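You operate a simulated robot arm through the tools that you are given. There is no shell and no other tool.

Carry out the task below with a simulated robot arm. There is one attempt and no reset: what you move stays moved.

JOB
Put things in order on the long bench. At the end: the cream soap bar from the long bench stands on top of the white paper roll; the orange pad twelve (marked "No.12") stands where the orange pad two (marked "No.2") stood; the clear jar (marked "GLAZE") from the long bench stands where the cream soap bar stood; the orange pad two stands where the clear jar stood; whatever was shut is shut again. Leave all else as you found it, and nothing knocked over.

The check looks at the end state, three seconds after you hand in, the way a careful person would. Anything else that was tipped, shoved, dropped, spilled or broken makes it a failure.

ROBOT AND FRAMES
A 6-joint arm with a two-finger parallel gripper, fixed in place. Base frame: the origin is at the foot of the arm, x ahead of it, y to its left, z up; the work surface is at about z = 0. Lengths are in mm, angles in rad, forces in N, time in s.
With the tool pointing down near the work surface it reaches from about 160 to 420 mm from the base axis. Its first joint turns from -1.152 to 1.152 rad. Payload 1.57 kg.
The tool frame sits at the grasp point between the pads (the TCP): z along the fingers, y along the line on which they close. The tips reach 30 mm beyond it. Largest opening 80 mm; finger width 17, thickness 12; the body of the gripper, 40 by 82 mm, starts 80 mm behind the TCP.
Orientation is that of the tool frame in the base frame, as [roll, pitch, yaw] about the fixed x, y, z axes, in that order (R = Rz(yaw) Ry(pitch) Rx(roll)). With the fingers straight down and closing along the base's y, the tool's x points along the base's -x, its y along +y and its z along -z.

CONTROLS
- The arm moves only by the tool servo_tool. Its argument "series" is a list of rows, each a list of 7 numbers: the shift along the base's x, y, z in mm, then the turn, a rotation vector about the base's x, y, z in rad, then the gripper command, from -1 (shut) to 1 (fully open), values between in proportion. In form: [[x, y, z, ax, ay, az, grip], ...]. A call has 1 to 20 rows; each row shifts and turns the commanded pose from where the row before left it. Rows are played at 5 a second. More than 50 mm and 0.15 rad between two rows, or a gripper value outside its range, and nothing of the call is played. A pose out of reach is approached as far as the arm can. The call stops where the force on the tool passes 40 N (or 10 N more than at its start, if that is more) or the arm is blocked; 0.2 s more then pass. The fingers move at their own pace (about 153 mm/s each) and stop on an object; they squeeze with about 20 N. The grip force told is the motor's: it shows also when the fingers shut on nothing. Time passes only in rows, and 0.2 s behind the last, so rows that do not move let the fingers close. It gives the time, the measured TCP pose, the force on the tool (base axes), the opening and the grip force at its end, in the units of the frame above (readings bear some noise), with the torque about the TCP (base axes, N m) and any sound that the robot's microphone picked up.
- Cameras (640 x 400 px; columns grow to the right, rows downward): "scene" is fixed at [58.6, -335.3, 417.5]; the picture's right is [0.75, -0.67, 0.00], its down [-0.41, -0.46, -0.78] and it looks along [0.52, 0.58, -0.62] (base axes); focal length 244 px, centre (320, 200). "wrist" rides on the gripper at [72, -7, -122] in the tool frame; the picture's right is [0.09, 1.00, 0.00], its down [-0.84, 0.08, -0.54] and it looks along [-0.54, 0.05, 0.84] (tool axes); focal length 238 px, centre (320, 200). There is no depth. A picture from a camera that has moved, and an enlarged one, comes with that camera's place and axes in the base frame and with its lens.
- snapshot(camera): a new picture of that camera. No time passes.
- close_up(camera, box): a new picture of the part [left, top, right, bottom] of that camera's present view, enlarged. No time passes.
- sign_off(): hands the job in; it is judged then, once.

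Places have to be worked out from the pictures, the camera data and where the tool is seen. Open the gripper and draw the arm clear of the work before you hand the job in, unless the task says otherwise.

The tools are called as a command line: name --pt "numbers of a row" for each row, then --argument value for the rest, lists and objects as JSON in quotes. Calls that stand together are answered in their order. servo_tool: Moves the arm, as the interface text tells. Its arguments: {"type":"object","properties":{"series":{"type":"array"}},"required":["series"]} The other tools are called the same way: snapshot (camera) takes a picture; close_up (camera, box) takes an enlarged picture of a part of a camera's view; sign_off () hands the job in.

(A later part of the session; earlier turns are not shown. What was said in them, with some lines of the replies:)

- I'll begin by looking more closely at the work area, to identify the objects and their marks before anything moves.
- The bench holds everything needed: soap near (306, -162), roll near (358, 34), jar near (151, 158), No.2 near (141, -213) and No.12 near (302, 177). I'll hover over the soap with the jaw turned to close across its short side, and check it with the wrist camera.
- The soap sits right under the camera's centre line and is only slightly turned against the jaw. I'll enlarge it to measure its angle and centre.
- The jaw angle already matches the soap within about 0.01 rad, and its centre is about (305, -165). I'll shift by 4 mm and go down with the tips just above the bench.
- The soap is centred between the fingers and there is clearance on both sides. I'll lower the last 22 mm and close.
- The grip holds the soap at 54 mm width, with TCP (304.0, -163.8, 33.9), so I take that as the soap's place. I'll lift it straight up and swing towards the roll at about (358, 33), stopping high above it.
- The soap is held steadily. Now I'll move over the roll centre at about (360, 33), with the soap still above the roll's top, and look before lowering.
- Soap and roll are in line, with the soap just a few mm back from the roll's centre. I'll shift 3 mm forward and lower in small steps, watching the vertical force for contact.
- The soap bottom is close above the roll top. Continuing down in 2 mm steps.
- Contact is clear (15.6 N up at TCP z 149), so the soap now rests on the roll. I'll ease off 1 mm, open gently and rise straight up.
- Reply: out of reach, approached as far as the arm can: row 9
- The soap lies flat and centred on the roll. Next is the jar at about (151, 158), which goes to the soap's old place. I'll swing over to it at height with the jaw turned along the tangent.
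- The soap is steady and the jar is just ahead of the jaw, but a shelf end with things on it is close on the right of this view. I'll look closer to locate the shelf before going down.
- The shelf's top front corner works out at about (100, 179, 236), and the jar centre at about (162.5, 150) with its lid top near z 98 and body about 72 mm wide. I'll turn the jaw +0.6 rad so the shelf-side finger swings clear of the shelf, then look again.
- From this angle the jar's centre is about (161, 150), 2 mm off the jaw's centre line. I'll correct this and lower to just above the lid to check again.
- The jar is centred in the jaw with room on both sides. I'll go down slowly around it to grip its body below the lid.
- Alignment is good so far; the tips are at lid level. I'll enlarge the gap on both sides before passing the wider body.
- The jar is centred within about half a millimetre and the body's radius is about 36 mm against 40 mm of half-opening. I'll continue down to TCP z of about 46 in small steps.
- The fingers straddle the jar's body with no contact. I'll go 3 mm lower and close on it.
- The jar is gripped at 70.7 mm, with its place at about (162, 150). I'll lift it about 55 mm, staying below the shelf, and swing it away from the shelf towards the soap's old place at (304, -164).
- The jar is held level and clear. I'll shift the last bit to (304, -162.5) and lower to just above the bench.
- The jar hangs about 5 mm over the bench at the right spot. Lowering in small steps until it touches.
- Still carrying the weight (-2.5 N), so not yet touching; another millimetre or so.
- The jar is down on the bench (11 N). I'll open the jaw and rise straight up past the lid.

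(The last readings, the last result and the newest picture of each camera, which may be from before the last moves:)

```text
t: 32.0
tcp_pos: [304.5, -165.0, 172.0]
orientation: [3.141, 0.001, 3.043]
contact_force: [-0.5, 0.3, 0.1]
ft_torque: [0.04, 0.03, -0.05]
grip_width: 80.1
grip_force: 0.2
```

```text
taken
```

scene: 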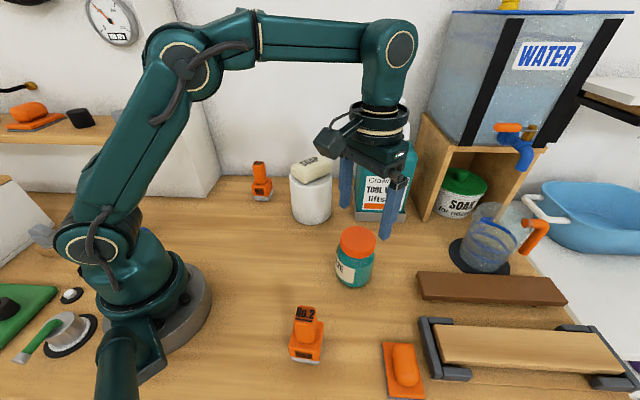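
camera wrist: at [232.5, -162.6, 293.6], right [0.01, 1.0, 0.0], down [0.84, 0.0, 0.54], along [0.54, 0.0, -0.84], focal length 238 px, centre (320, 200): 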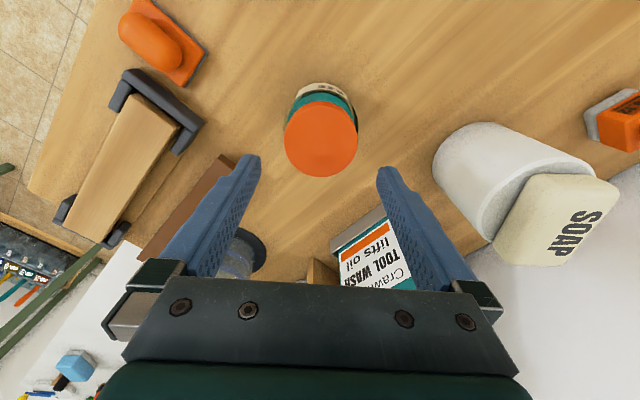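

The jar stands upright where the soap was. Next is pad No.2 at about (141, -213), which is roughly 115 mm tall, so I'll stay high while moving over it with the jaw turned to close across its handle.

servo_tool --pt "0 0 15 0 0 0 1" --pt "-23 -5 5 0 0 -0.127 1" --pt "-23 -7 0 0 0 -0.127 1" --pt "-23 -7 0 0 0 -0.127 1" --pt "-23 -7 0 0 0 -0.127 1" --pt "-23 -7 0 0 0 -0.127 1" --pt "-23 -7 0 0 0 -0.127 1" --pt "-22 -7 0 0 0 -0.126 1" --pt "0 0 0 0 0 0 1"

snapshot --camera "wrist"

snapshot --camera "scene"

```text
t: 34.0
tcp_pos: [144.9, -211.5, 191.6]
orientation: [-3.141, 0.0, 2.152]
contact_force: [-0.5, 0.3, -0.4]
ft_torque: [-0.01, 0.0, -0.01]
grip_width: 80.1
grip_force: 0.1
```

```text
taken
camera wrist: at [99.6, -153.7, 312.5], right [0.78, 0.63, 0.0], down [0.53, -0.66, 0.54], along [0.34, -0.42, -0.84], focal length 238 px, centre (320, 200)
```

wrist: 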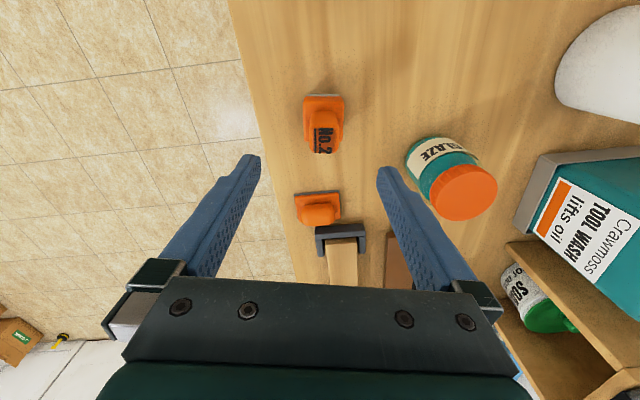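

```text
taken
```

scene: 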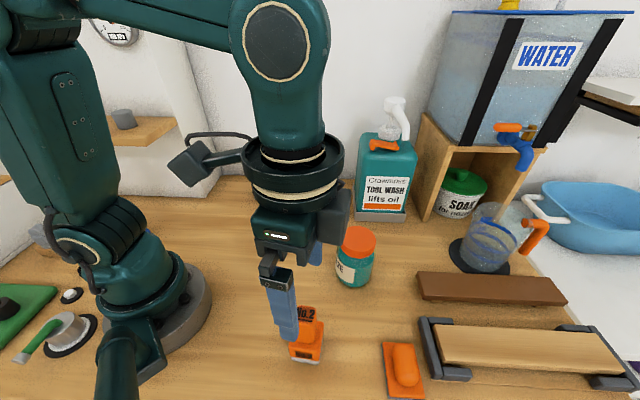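

close_up --camera "wrist" --box '[280, 80, 370, 160]'

close_up --camera "scene" --box '[250, 260, 370, 380]'

```text
5.00 times, centred on (325, 120) of wrist
camera zoom: at [99.6, -153.7, 312.5], right [0.78, 0.63, 0.0], down [0.53, -0.66, 0.54], along [0.34, -0.42, -0.84], focal length 1192 px, centre (295, 600)
```

zoom: 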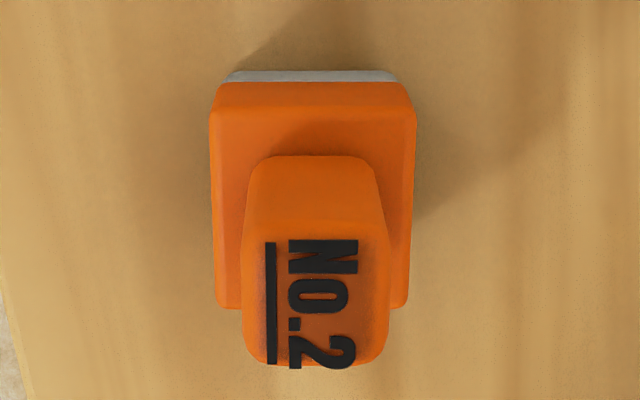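

```text
3.33 times, centred on (310, 320) of scene
camera zoom: at [58.6, -335.3, 417.5], right [0.75, -0.67, 0.0], down [-0.41, -0.46, -0.78], along [0.52, 0.58, -0.62], focal length 812 px, centre (353, -200)
```

zoom: 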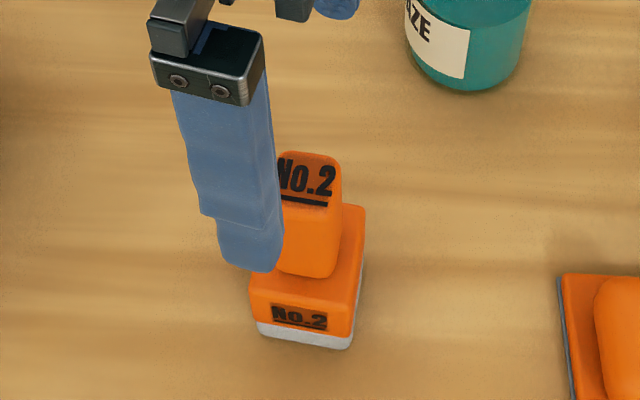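

Pad No.2 is centred near (147, -208) with its handle top at about z 105 and its block top near z 37. I'll turn +0.095 rad to square the jaw with it, shift (2.3, 2.7) and go down to grip the handle above the block.

servo_tool --pt "2.3 2.7 -10 0 0 0.095 1" --pt "0 0 -25 0 0 0 1" --pt "0 0 -20 0 0 0 1" --pt "0 0 -15 0 0 0 1" --pt "0 0 0 0 0 0 1"

snapshot --camera "wrist"

close_up --camera "scene" --box '[230, 230, 390, 390]'

```text
t: 35.2
tcp_pos: [146.6, -209.4, 119.3]
orientation: [-3.142, -0.001, 2.252]
contact_force: [-0.4, 1.1, -0.4]
ft_torque: [0.01, -0.01, -0.04]
grip_width: 80.2
grip_force: 0.0
```

```text
taken
camera wrist: at [96.2, -156.3, 241.5], right [0.72, 0.7, 0.0], down [0.59, -0.6, 0.54], along [0.38, -0.39, -0.84], focal length 238 px, centre (320, 200)
```

wrist: 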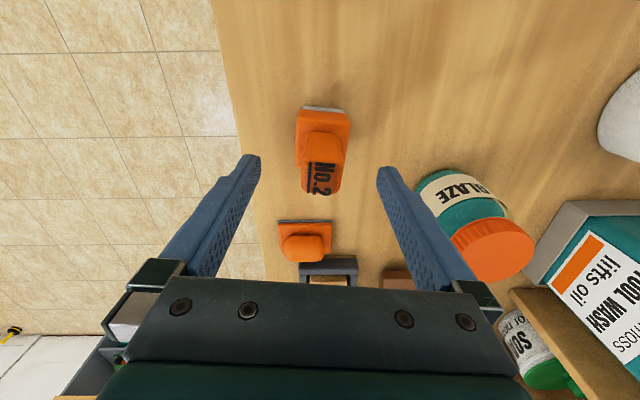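

```text
2.50 times, centred on (310, 310) of scene
camera zoom: at [58.6, -335.3, 417.5], right [0.75, -0.67, 0.0], down [-0.41, -0.46, -0.78], along [0.52, 0.58, -0.62], focal length 609 px, centre (345, -75)
```

zoom: 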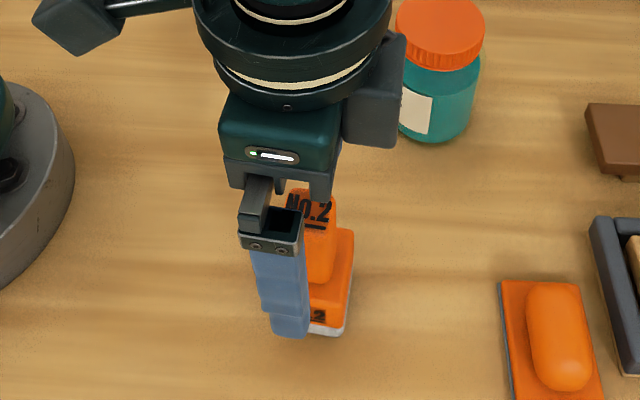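

The handle is centred in the jaw. Lowering to TCP z of about 82 and closing on the handle.

servo_tool --pt "0 0 -15 0 0 0 1" --pt "0 0 -12 0 0 0 1" --pt "0 0 -10 0 0 0 1" --pt "0 0 0 0 0 0 1"

snapshot --camera "wrist"

close_up --camera "scene" --box '[230, 230, 390, 390]'

```text
t: 36.2
tcp_pos: [146.2, -208.1, 84.9]
orientation: [-3.141, 0.0, 2.251]
contact_force: [0.3, 0.7, 0.7]
ft_torque: [-0.02, -0.01, -0.02]
grip_width: 79.9
grip_force: 0.0
```

```text
taken
camera wrist: at [95.8, -156.3, 205.2], right [0.72, 0.7, 0.0], down [0.59, -0.6, 0.54], along [0.38, -0.39, -0.84], focal length 238 px, centre (320, 200)
```

wrist: 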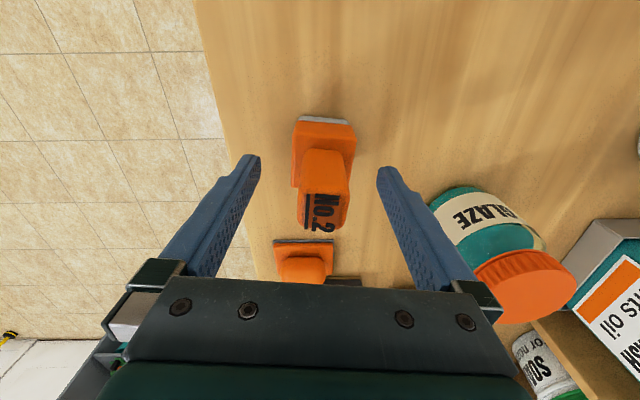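

```text
2.50 times, centred on (310, 310) of scene
camera zoom: at [58.6, -335.3, 417.5], right [0.75, -0.67, 0.0], down [-0.41, -0.46, -0.78], along [0.52, 0.58, -0.62], focal length 609 px, centre (345, -75)
```

zoom: 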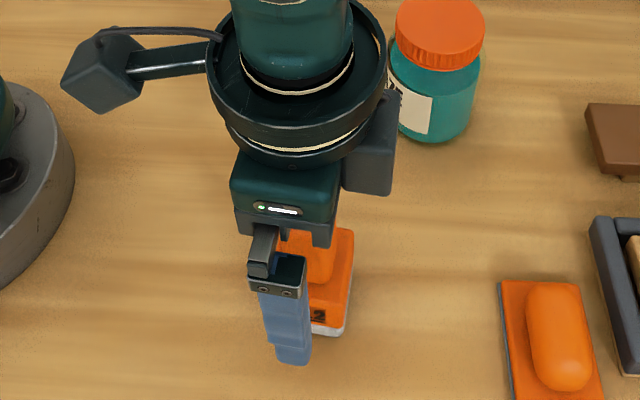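

The handle is 1.3 mm off centre; I'll correct for that and close.

servo_tool --pt "0.9 0.8 0 0 0 0 1" --pt "0 0 0 0 0 0 0.3" --pt "0 0 0 0 0 0 -0.2" --pt "0 0 0 0 0 0 -0.5" --pt "0 0 0 0 0 0 -1" --pt "0 0 0 0 0 0 -1"

snapshot --camera "wrist"

```text
t: 37.6
tcp_pos: [146.7, -207.4, 84.8]
orientation: [-3.141, -0.001, 2.25]
contact_force: [-0.1, 0.4, -0.2]
ft_torque: [-0.02, -0.02, -0.02]
grip_width: 26.6
grip_force: 19.9
```

```text
taken
camera wrist: at [96.7, -154.7, 205.3], right [0.72, 0.7, 0.0], down [0.59, -0.6, 0.54], along [0.38, -0.39, -0.84], focal length 238 px, centre (320, 200)
```

wrist: 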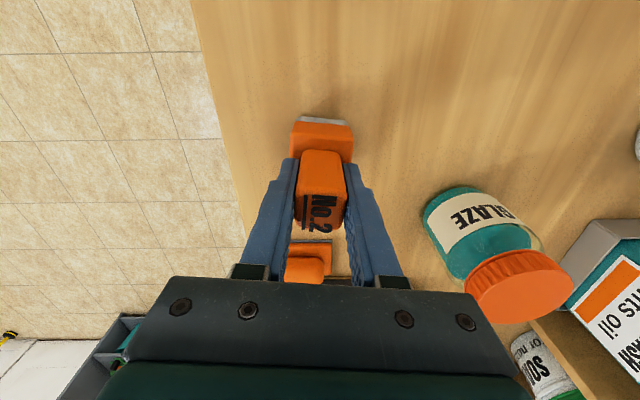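

The handle is held at 26.6 mm. I'll lift pad No.2 well above the jar's height and swing it in an arc at about 250 mm radius around the base towards the jar's old place, stopping short of the shelf.

servo_tool --pt "0 0 8 0 0 0 -1" --pt "0 0 25 0 0 0 -1" --pt "0 0 35 0 0 0 -1" --pt "0 0 33 0 0 0 -1" --pt "14 13 0 0 0 0.07 -1" --pt "14.4 13.2 0 0 0 0.07 -1" --pt "23.6 29.5 0 0 0 0.14 -1" --pt "18.6 32.4 0 0 0 0.14 -1" --pt "13.5 34.5 0 0 0 0.14 -1" --pt "8 35.9 0 0 0 0.14 -1" --pt "2.6 36.4 0 0 0 0.14 -1" --pt "-2.9 36.1 0 0 0 0.14 -1" --pt "-10.1 34.4 0 0 0 0.14 -1" --pt "-15 31.9 0 0 0 0.14 -1" --pt "-20.2 28.3 0 0 0 0.14 -1" --pt "0 0 0 0 0 0.14 -1" --pt "0 0 0 0 0 0 -1"

snapshot --camera "wrist"

snapshot --camera "scene"

```text
t: 41.2
tcp_pos: [194.2, 119.3, 184.5]
orientation: [-3.141, 0.0, -2.492]
contact_force: [0.4, 1.0, -1.6]
ft_torque: [-0.01, 0.0, 0.0]
grip_width: 27.0
grip_force: 20.2
```

```text
taken
camera wrist: at [140.7, 71.5, 305.9], right [-0.68, 0.74, 0.0], down [0.62, 0.57, 0.54], along [0.4, 0.37, -0.84], focal length 238 px, centre (320, 200)
```

wrist: 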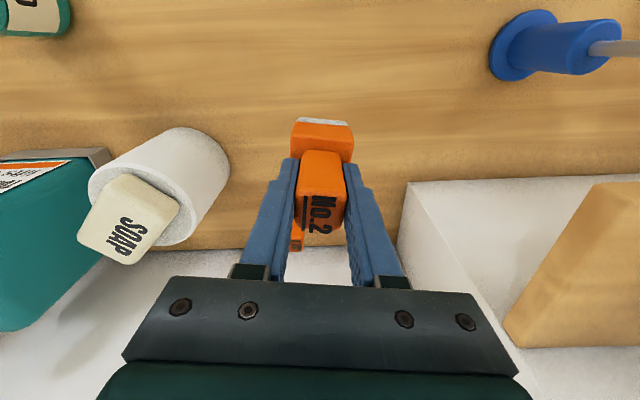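

```text
taken
```

scene: 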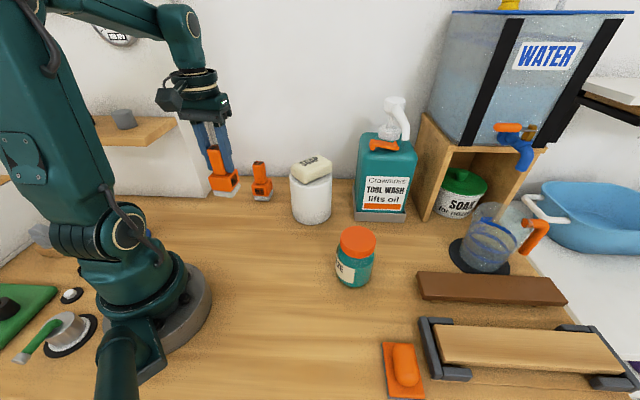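

Pad No.2 is over clear bench and held steady. I'll lower here to about 20 mm above the bench while turning the jaw away from the shelf, then slide in to the jar's old place.

servo_tool --pt "0 0 -20 0 0 0.14 -1" --pt "0 0 -25 0 0 0.14 -1" --pt "0 0 -20 0 0 0.14 -1" --pt "0 0 -15 0 0 0.14 -1" --pt "-8 7.5 0 0 0 0 -1" --pt "-10 9.5 0 0 0 0 -1" --pt "-8 7.5 0 0 0 0 -1" --pt "-5.8 5.8 0 0 0 0 -1" --pt "0 0 0 0 0 0 -1"

snapshot --camera "wrist"

close_up --camera "scene" --box '[100, 80, 300, 260]'

```text
t: 43.2
tcp_pos: [162.5, 149.5, 104.1]
orientation: [3.141, -0.001, -1.934]
contact_force: [0.1, 0.0, -2.4]
ft_torque: [-0.01, 0.0, 0.01]
grip_width: 26.7
grip_force: 20.3
```

```text
taken
camera wrist: at [142.8, 80.1, 225.5], right [-0.96, 0.27, 0.0], down [0.22, 0.81, 0.54], along [0.14, 0.52, -0.84], focal length 238 px, centre (320, 200)
```

wrist: 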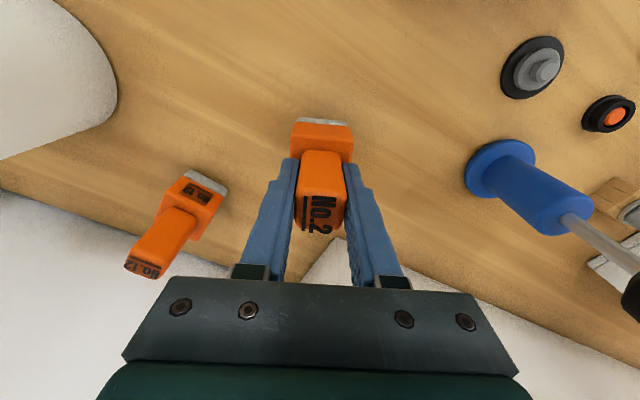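

```text
2.22 times, centred on (200, 170) of scene
camera zoom: at [58.6, -335.3, 417.5], right [0.75, -0.67, 0.0], down [-0.41, -0.46, -0.78], along [0.52, 0.58, -0.62], focal length 541 px, centre (587, 267)
```

zoom: 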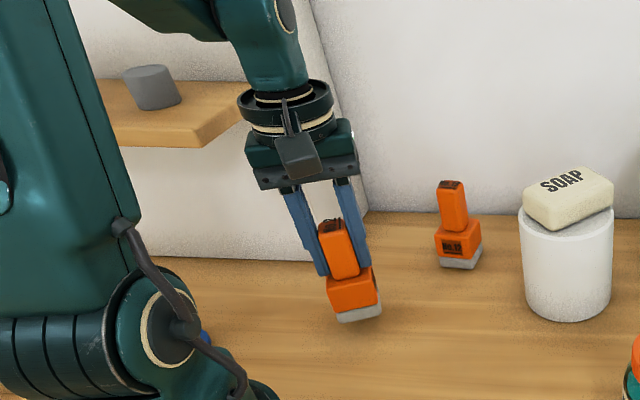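

Pad No.2 hangs over the jar's old place at (162, 150) with about 20 mm to go. Lowering carefully until contact.

servo_tool --pt "0 0 -8 0 0 0 -1" --pt "0 0 -7 0 0 0 -1" --pt "0 0 -2.5 0 0 0 -1" --pt "0 0 -1.2 0 0 0 -1" --pt "0 0 0 0 0 0 -1"

```text
t: 44.4
tcp_pos: [161.4, 149.4, 84.6]
orientation: [-3.141, 0.002, -1.933]
contact_force: [-0.4, 0.2, -1.1]
ft_torque: [0.0, -0.04, -0.04]
grip_width: 26.6
grip_force: 19.9
```

No contact yet (about -1 N, its own weight). Another 1 mm step.

servo_tool --pt "0 0 -1 0 0 0 -1" --pt "0 0 0 0 0 0 -1"

```text
t: 45.0
tcp_pos: [161.4, 150.5, 84.1]
orientation: [3.141, 0.0, -1.932]
contact_force: [-0.9, 0.6, -1.3]
ft_torque: [0.04, 0.03, 0.03]
grip_width: 26.8
grip_force: 19.5
```

servo_tool --pt "0 0 -1 0 0 0 -1" --pt "0 0 0 0 0 0 -1"

close_up --camera "scene" --box '[170, 140, 290, 240]'

```text
t: 45.6
tcp_pos: [162.3, 149.7, 82.3]
orientation: [-3.141, 0.002, -1.932]
contact_force: [-4.8, -1.7, 14.0]
ft_torque: [0.0, 0.15, 0.04]
grip_width: 26.9
grip_force: 20.0
```

```text
4.00 times, centred on (230, 190) of scene
camera zoom: at [58.6, -335.3, 417.5], right [0.75, -0.67, 0.0], down [-0.41, -0.46, -0.78], along [0.52, 0.58, -0.62], focal length 974 px, centre (680, 240)
```

zoom: 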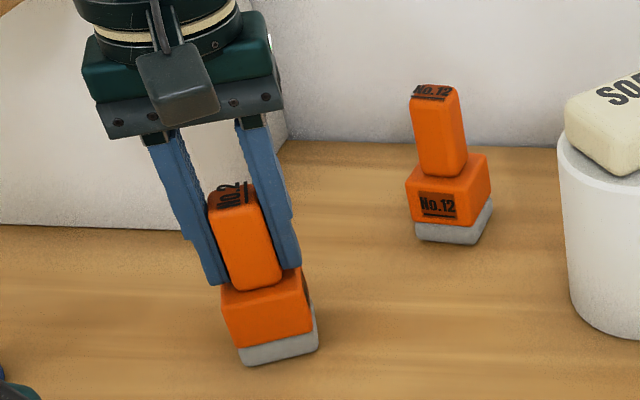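

Pad No.2 is standing (14 N contact). I'll ease off, open the jaw only part way to stay clear of the shelf, and rise straight up.

servo_tool --pt "0 0 0.6 0 0 0 -1" --pt "0 0 0 0 0 0 -0.2" --pt "0 0 0 0 0 0 0.2" --pt "0 0 0 0 0 0 0.3" --pt "0 0 0 0 0 0 0.3" --pt "0 0 5 0 0 0 0.3" --pt "0 0 15 0 0 0 0.3" --pt "0 0 20 0 0 0 0.3" --pt "0 0 25 0 0 0 0.3" --pt "0 0 10 0 0 0 0.3" --pt "0 0 0 0 0 0 0.3"

snapshot --camera "wrist"

close_up --camera "scene" --box '[140, 100, 340, 240]'

```text
t: 48.0
tcp_pos: [161.7, 148.2, 158.4]
orientation: [3.14, 0.0, -1.931]
contact_force: [-0.3, -0.6, 0.4]
ft_torque: [0.02, 0.01, -0.01]
grip_width: 52.0
grip_force: 0.1
```

```text
taken
camera wrist: at [142.5, 79.0, 280.4], right [-0.96, 0.27, 0.0], down [0.22, 0.81, 0.54], along [0.14, 0.52, -0.84], focal length 238 px, centre (320, 200)
```

wrist: 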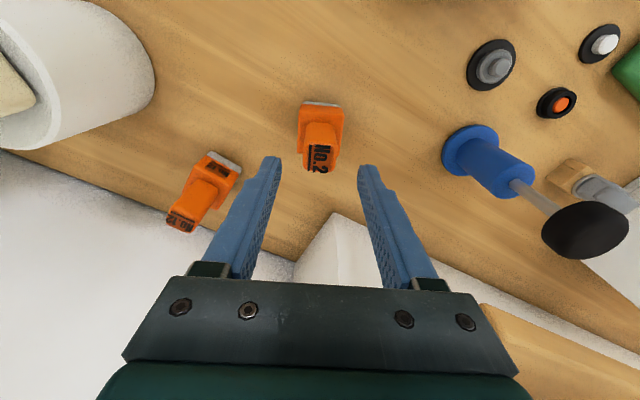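

```text
2.86 times, centred on (240, 170) of scene
camera zoom: at [58.6, -335.3, 417.5], right [0.75, -0.67, 0.0], down [-0.41, -0.46, -0.78], along [0.52, 0.58, -0.62], focal length 696 px, centre (549, 286)
```

zoom: 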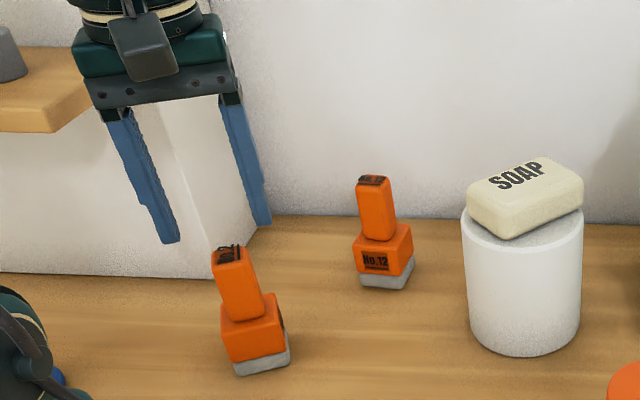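

Pad No.2 stands upright in the jar's old place. Now I'll move out away from the shelf and over to pad No.12 near (302, 177).

servo_tool --pt "25 -3 8 0 0 0 0.3" --pt "25 0 8 0 0 -0.12 0.3" --pt "25 5 8 0 0 -0.14 0.3" --pt "25 8 0 0 0 -0.14 0.5" --pt "20 8 0 0 0 -0.14 0.8" --pt "16 8 0 0 0 -0.14 1" --pt "0 0 0 0 0 0 1"

snapshot --camera "wrist"

snapshot --camera "scene"

```text
t: 49.6
tcp_pos: [296.8, 173.8, 185.1]
orientation: [3.142, 0.0, -2.614]
contact_force: [-0.3, -0.1, 0.0]
ft_torque: [0.0, 0.01, 0.0]
grip_width: 80.1
grip_force: 0.1
```

```text
taken
camera wrist: at [238.1, 132.8, 305.7], right [-0.58, 0.81, 0.0], down [0.68, 0.49, 0.54], along [0.44, 0.31, -0.84], focal length 238 px, centre (320, 200)
```

wrist: 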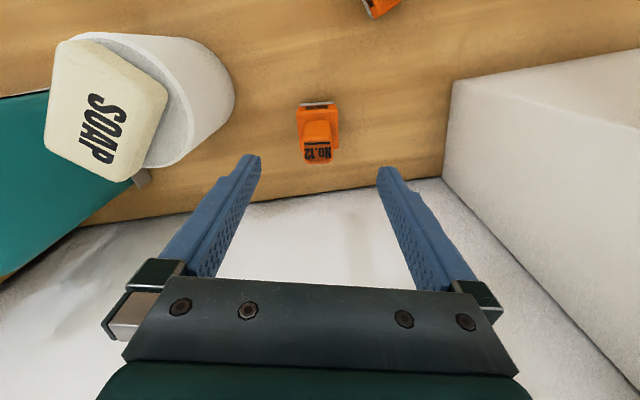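

```text
taken
```

scene: 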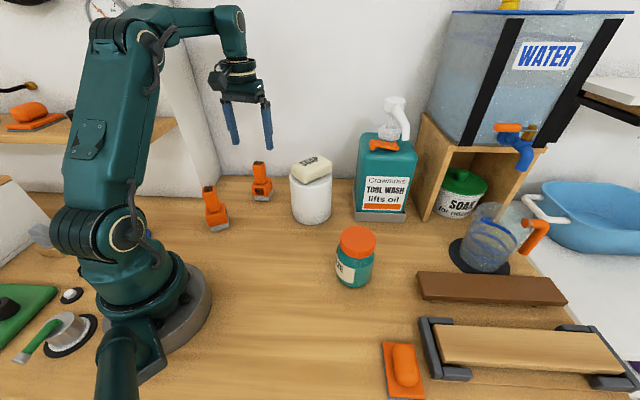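

close_up --camera "wrist" --box '[275, 90, 365, 170]'

```text
5.00 times, centred on (320, 130) of wrist
camera zoom: at [238.1, 132.8, 305.7], right [-0.58, 0.81, 0.0], down [0.68, 0.49, 0.54], along [0.44, 0.31, -0.84], focal length 1192 px, centre (320, 550)
```

zoom: 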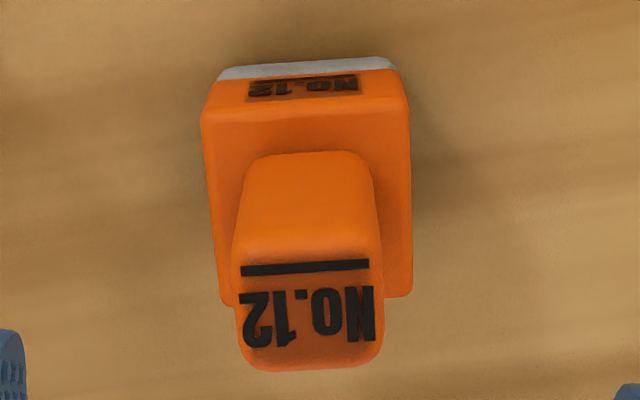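

Pad No.12 is centred near (305, 178), turned about 0.14 rad from the jaw. I'll correct for both and lower to just above its handle.

servo_tool --pt "8.3 2.9 -10 0 0 0.137 1" --pt "0 0 -25 0 0 0 1" --pt "0 0 -20 0 0 0 1" --pt "0 0 -10 0 0 0 1" --pt "0 0 0 0 0 0 1"

snapshot --camera "wrist"

close_up --camera "scene" --box '[180, 80, 340, 220]'

```text
t: 50.8
tcp_pos: [305.6, 178.8, 117.9]
orientation: [3.142, -0.002, -2.477]
contact_force: [-0.5, -0.9, -0.5]
ft_torque: [-0.01, -0.01, 0.01]
grip_width: 79.9
grip_force: 0.0
```

```text
taken
camera wrist: at [253.7, 128.8, 240.0], right [-0.69, 0.73, 0.0], down [0.61, 0.58, 0.54], along [0.39, 0.37, -0.84], focal length 238 px, centre (320, 200)
```

wrist: 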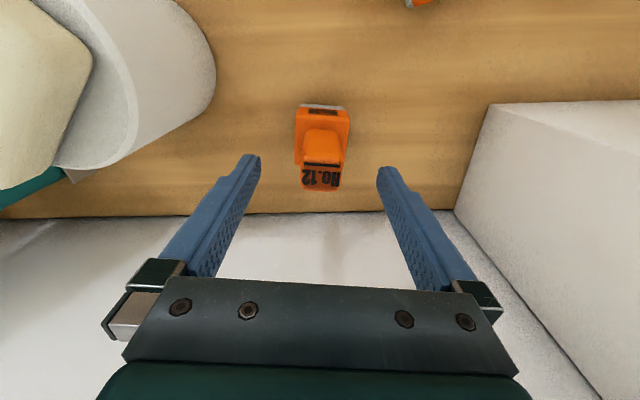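

```text
2.86 times, centred on (260, 150) of scene
camera zoom: at [58.6, -335.3, 417.5], right [0.75, -0.67, 0.0], down [-0.41, -0.46, -0.78], along [0.52, 0.58, -0.62], focal length 696 px, centre (491, 343)
```

zoom: 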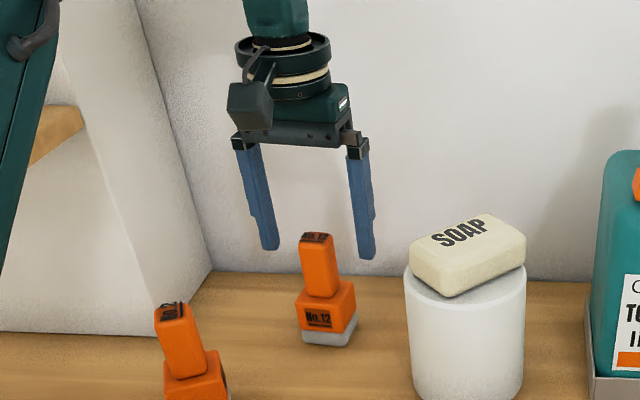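

Pad No.12 is centred just as No.2 was. Lowering about 34 mm to the same grip height and closing.

servo_tool --pt "0 0 -14 0 0 0 1" --pt "0 0 -12 0 0 0 1" --pt "0 0 -8 0 0 0 1" --pt "0 0 0 0 0 0 1" --pt "0 0 0 0 0 0 0.3" --pt "0 0 0 0 0 0 -0.2" --pt "0 0 0 0 0 0 -0.5" --pt "0 0 0 0 0 0 -1" --pt "0 0 0 0 0 0 -1"

snapshot --camera "wrist"

close_up --camera "scene" --box '[180, 80, 340, 220]'

```text
t: 52.8
tcp_pos: [306.0, 176.9, 83.5]
orientation: [-3.14, 0.002, -2.476]
contact_force: [0.4, 0.1, 1.1]
ft_torque: [0.0, 0.02, -0.02]
grip_width: 27.1
grip_force: 19.9
```

```text
taken
camera wrist: at [254.0, 128.9, 205.5], right [-0.69, 0.73, 0.0], down [0.61, 0.58, 0.54], along [0.39, 0.37, -0.84], focal length 238 px, centre (320, 200)
```

wrist: 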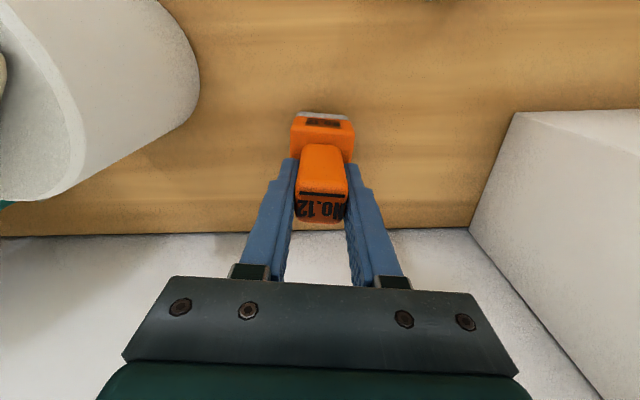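

```text
2.86 times, centred on (260, 150) of scene
camera zoom: at [58.6, -335.3, 417.5], right [0.75, -0.67, 0.0], down [-0.41, -0.46, -0.78], along [0.52, 0.58, -0.62], focal length 696 px, centre (491, 343)
```

zoom: 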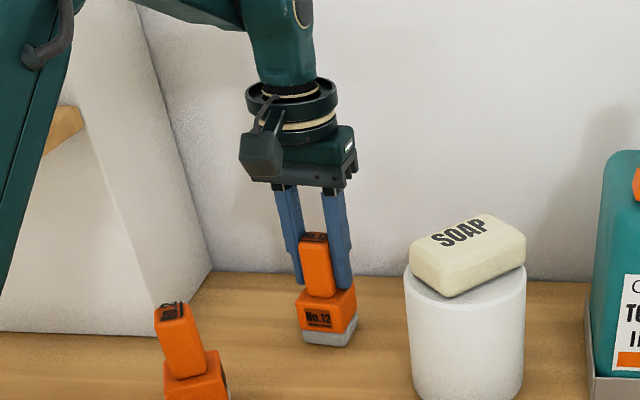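

Pad No.12 is gripped at 27 mm. I'll lift it to about z 187 and swing it inside the roll and jar, at about 250 mm radius, to pad No.2's old place.

servo_tool --pt "0 0 8 0 0 0 -1" --pt "0 0 25 0 0 0 -1" --pt "0 0 35 0 0 0 -1" --pt "0 0 35 0 0 0 -1" --pt "-10 -16 0 0 0 -0.06 -1" --pt "-10.6 -16.5 0 0 0 -0.07 -1" --pt "-23 -32 0 0 0 -0.13 -1" --pt "-16 -33 0 0 0 -0.13 -1" --pt "0 -36 0 0 0 -0.13 -1" --pt "1 -36 0 0 0 -0.13 -1" --pt "-3 -36 0 0 0 -0.13 -1" --pt "-8 -36 0 0 0 -0.13 -1" --pt "-12 -35 0 0 0 -0.13 -1" --pt "-17 -33 0 0 0 -0.13 -1" --pt "-21 -31 0 0 0 -0.13 -1" --pt "-21 -27 0 0 0 -0.13 -1" --pt "-15.6 -19.5 0 0 0 -0.13 -1" --pt "0 0 0 0 0 0 -1"

snapshot --camera "wrist"

snapshot --camera "scene"

```text
t: 56.6
tcp_pos: [150.2, -209.7, 186.8]
orientation: [-3.142, -0.001, 2.243]
contact_force: [0.8, -0.1, -1.3]
ft_torque: [-0.06, 0.05, 0.0]
grip_width: 26.8
grip_force: 20.3
```

```text
taken
camera wrist: at [100.5, -156.8, 308.5], right [0.72, 0.69, 0.0], down [0.58, -0.6, 0.54], along [0.38, -0.39, -0.84], focal length 238 px, centre (320, 200)
```

wrist: 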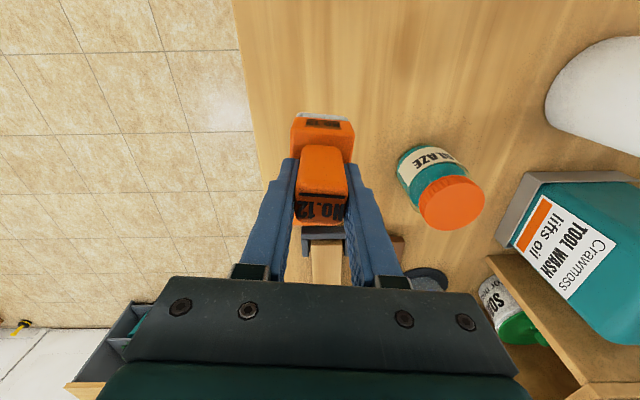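

```text
taken
```

scene: 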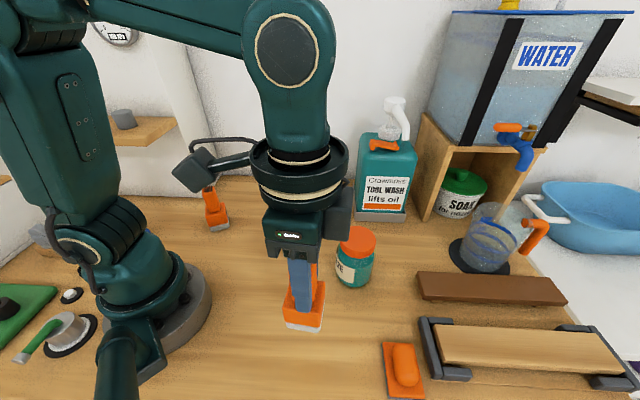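

Pad No.12 hangs over pad No.2's old place, about 1 mm off. I'll correct that and lower to about 5 mm above the bench.

servo_tool --pt "-1.2 -0.8 -10 0 0 0 -1" --pt "0 0 -25 0 0 0 -1" --pt "0 0 -25 0 0 0 -1" --pt "0 0 -20 0 0 0 -1" --pt "0 0 -12 0 0 0 -1" --pt "0 0 -6 0 0 0 -1" --pt "0 0 0 0 0 0 -1"

snapshot --camera "wrist"

close_up --camera "scene" --box '[222, 240, 478, 400]'

```text
t: 58.2
tcp_pos: [148.2, -209.2, 88.7]
orientation: [-3.141, 0.0, 2.245]
contact_force: [0.4, 0.1, -1.7]
ft_torque: [-0.01, -0.01, 0.0]
grip_width: 26.6
grip_force: 20.1
```

```text
taken
camera wrist: at [98.3, -157.1, 210.1], right [0.72, 0.69, 0.0], down [0.58, -0.6, 0.54], along [0.38, -0.39, -0.84], focal length 238 px, centre (320, 200)
```

wrist: 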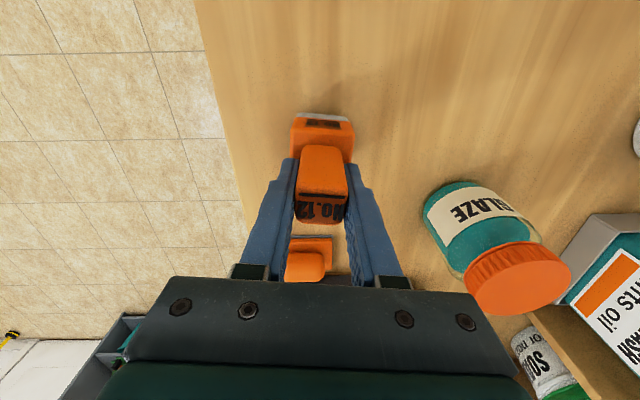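

```text
2.50 times, centred on (350, 320) of scene
camera zoom: at [58.6, -335.3, 417.5], right [0.75, -0.67, 0.0], down [-0.41, -0.46, -0.78], along [0.52, 0.58, -0.62], focal length 609 px, centre (245, -100)
```

zoom: 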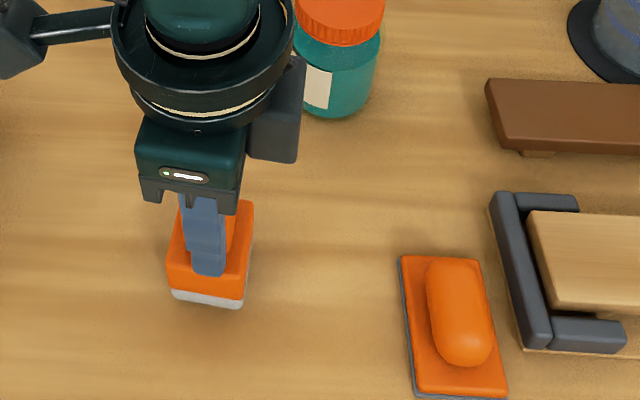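

Against the first picture the pad's base corners fall on the same pixels as No.2's did. Lowering the last millimetres until contact.

servo_tool --pt "0 0 -2.5 0 0 0 -1" --pt "0 0 -1.3 0 0 0 -1" --pt "0 0 -0.8 0 0 0 -1" --pt "0 0 0 0 0 0 -1"

```text
t: 59.2
tcp_pos: [148.3, -209.1, 84.3]
orientation: [3.141, 0.0, 2.246]
contact_force: [-0.3, 0.0, -2.4]
ft_torque: [0.01, 0.02, 0.03]
grip_width: 26.9
grip_force: 19.9
```

No contact yet; one more small step.

servo_tool --pt "0 0 -1 0 0 0 -1" --pt "0 0 0 0 0 0 -1"

```text
t: 59.8
tcp_pos: [149.0, -210.1, 84.2]
orientation: [-3.141, 0.002, 2.248]
contact_force: [-1.9, 1.6, 13.5]
ft_torque: [0.07, 0.05, 0.05]
grip_width: 26.6
grip_force: 20.1
```

Contact at 13.5 N: the pad stands. I'll ease off, open gently and rise straight up.

servo_tool --pt "0 0 0.6 0 0 0 -1" --pt "0 0 0 0 0 0 -0.2" --pt "0 0 0 0 0 0 0.2" --pt "0 0 0 0 0 0 0.4" --pt "0 0 0 0 0 0 0.4" --pt "0 0 5 0 0 0 0.4" --pt "0 0 15 0 0 0 0.4" --pt "0 0 25 0 0 0 0.4" --pt "0 0 30 0 0 0 0.4" --pt "0 0 30 0 0 0 0.6" --pt "0 0 0 0 0 0 1"

snapshot --camera "wrist"

snapshot --camera "scene"

```text
t: 62.2
tcp_pos: [149.3, -210.3, 190.5]
orientation: [3.14, 0.0, 2.246]
contact_force: [-0.5, -0.1, -0.2]
ft_torque: [0.02, -0.02, -0.02]
grip_width: 79.8
grip_force: 0.2
```

```text
taken
camera wrist: at [98.5, -156.8, 311.4], right [0.72, 0.69, 0.0], down [0.58, -0.6, 0.54], along [0.38, -0.39, -0.84], focal length 238 px, centre (320, 200)
```

wrist: 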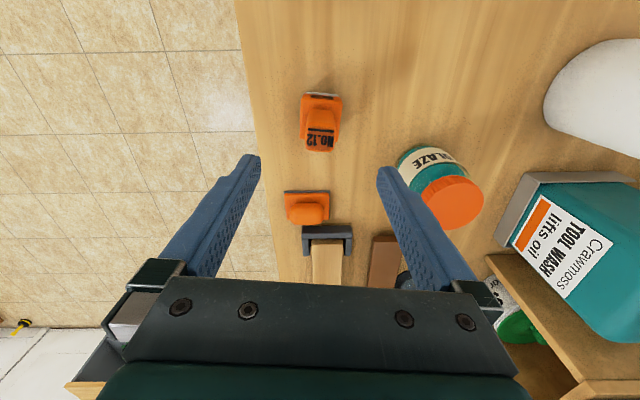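

```text
taken
```

scene: 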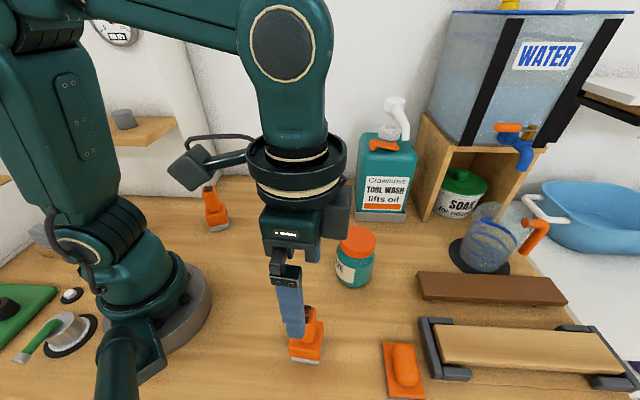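

All four objects are in place. I'll draw the arm back up to its starting position, clear of everything, and check the whole bench.

servo_tool --pt "0 0 25 0 0 0 1" --pt "14 13 10 0 0 0.1 1" --pt "14 13 5 0 0 0.1 1" --pt "24 30 5 0 0 0.12 1" --pt "19 32 0 0 0 0.12 1" --pt "13 34 0 0 0 0.12 1" --pt "8 36 0 0 0 0.12 1" --pt "3 36 0 0 0 0.12 1" --pt "10 30 0 0 0 0.1 1" --pt "0 0 0 0 0 0 1"

snapshot --camera "scene"

snapshot --camera "wrist"

close_up --camera "scene" --box '[180, 140, 340, 240]'

close_up --camera "scene" --box '[270, 240, 430, 400]'

```text
t: 64.4
tcp_pos: [253.3, 15.0, 233.8]
orientation: [3.141, 0.001, -3.135]
contact_force: [-0.4, -0.4, 0.0]
ft_torque: [0.0, 0.04, 0.01]
grip_width: 80.2
grip_force: 0.0
```

```text
taken
```

scene: 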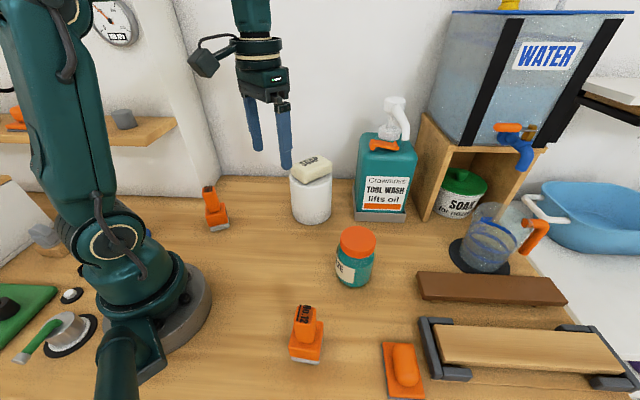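

```text
taken
camera wrist: at [182.1, 7.9, 354.0], right [-0.1, 1.0, 0.0], down [0.84, 0.08, 0.54], along [0.54, 0.05, -0.84], focal length 238 px, centre (320, 200)
```

wrist: 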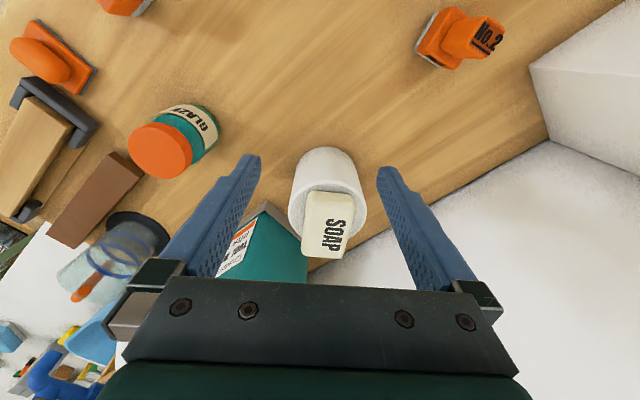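

```text
4.00 times, centred on (260, 190) of scene
camera zoom: at [58.6, -335.3, 417.5], right [0.75, -0.67, 0.0], down [-0.41, -0.46, -0.78], along [0.52, 0.58, -0.62], focal length 974 px, centre (560, 240)
```

zoom: 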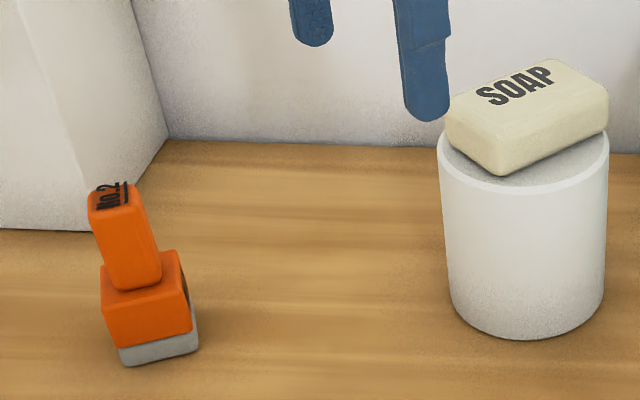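

```text
2.50 times, centred on (350, 320) of scene
camera zoom: at [58.6, -335.3, 417.5], right [0.75, -0.67, 0.0], down [-0.41, -0.46, -0.78], along [0.52, 0.58, -0.62], focal length 609 px, centre (245, -100)
```

zoom: 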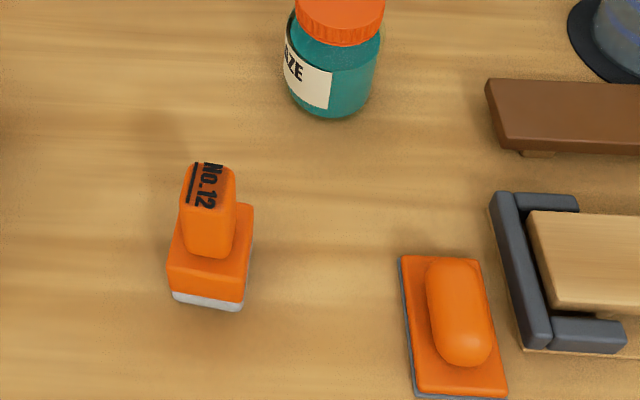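

The final pictures show the result:
- The soap lies flat on the roll.
- No.12 stands where No.2 stood.
- The jar stands, lid on, where the soap was.
- No.2 stands where the jar was.

The roll and everything else look unmoved, the jaw is open and the arm is clear, so I'm handing in.

sign_off

```text
The job is handed in.
```

I finished the job and handed it in. The last pictures before that showed everything upright and in its place:

- **Soap bar:** it lies flat and centred on top of the white paper roll.
- **Pad No.12:** it stands where pad No.2 stood, with its base corners matching No.2's in the first picture. It is turned about a quarter turn compared with how No.2 faced.
- **GLAZE jar:** it stands where the soap was, within about 2 mm by my estimate. I gripped it by the body, so the lid stayed shut, and nothing else needed opening.
- **Pad No.2:** it stands where the jar was, also within about 2 mm.

The roll and the other things on the bench looked unmoved in the final pictures. I left the gripper open and the arm drawn up clear of the work.
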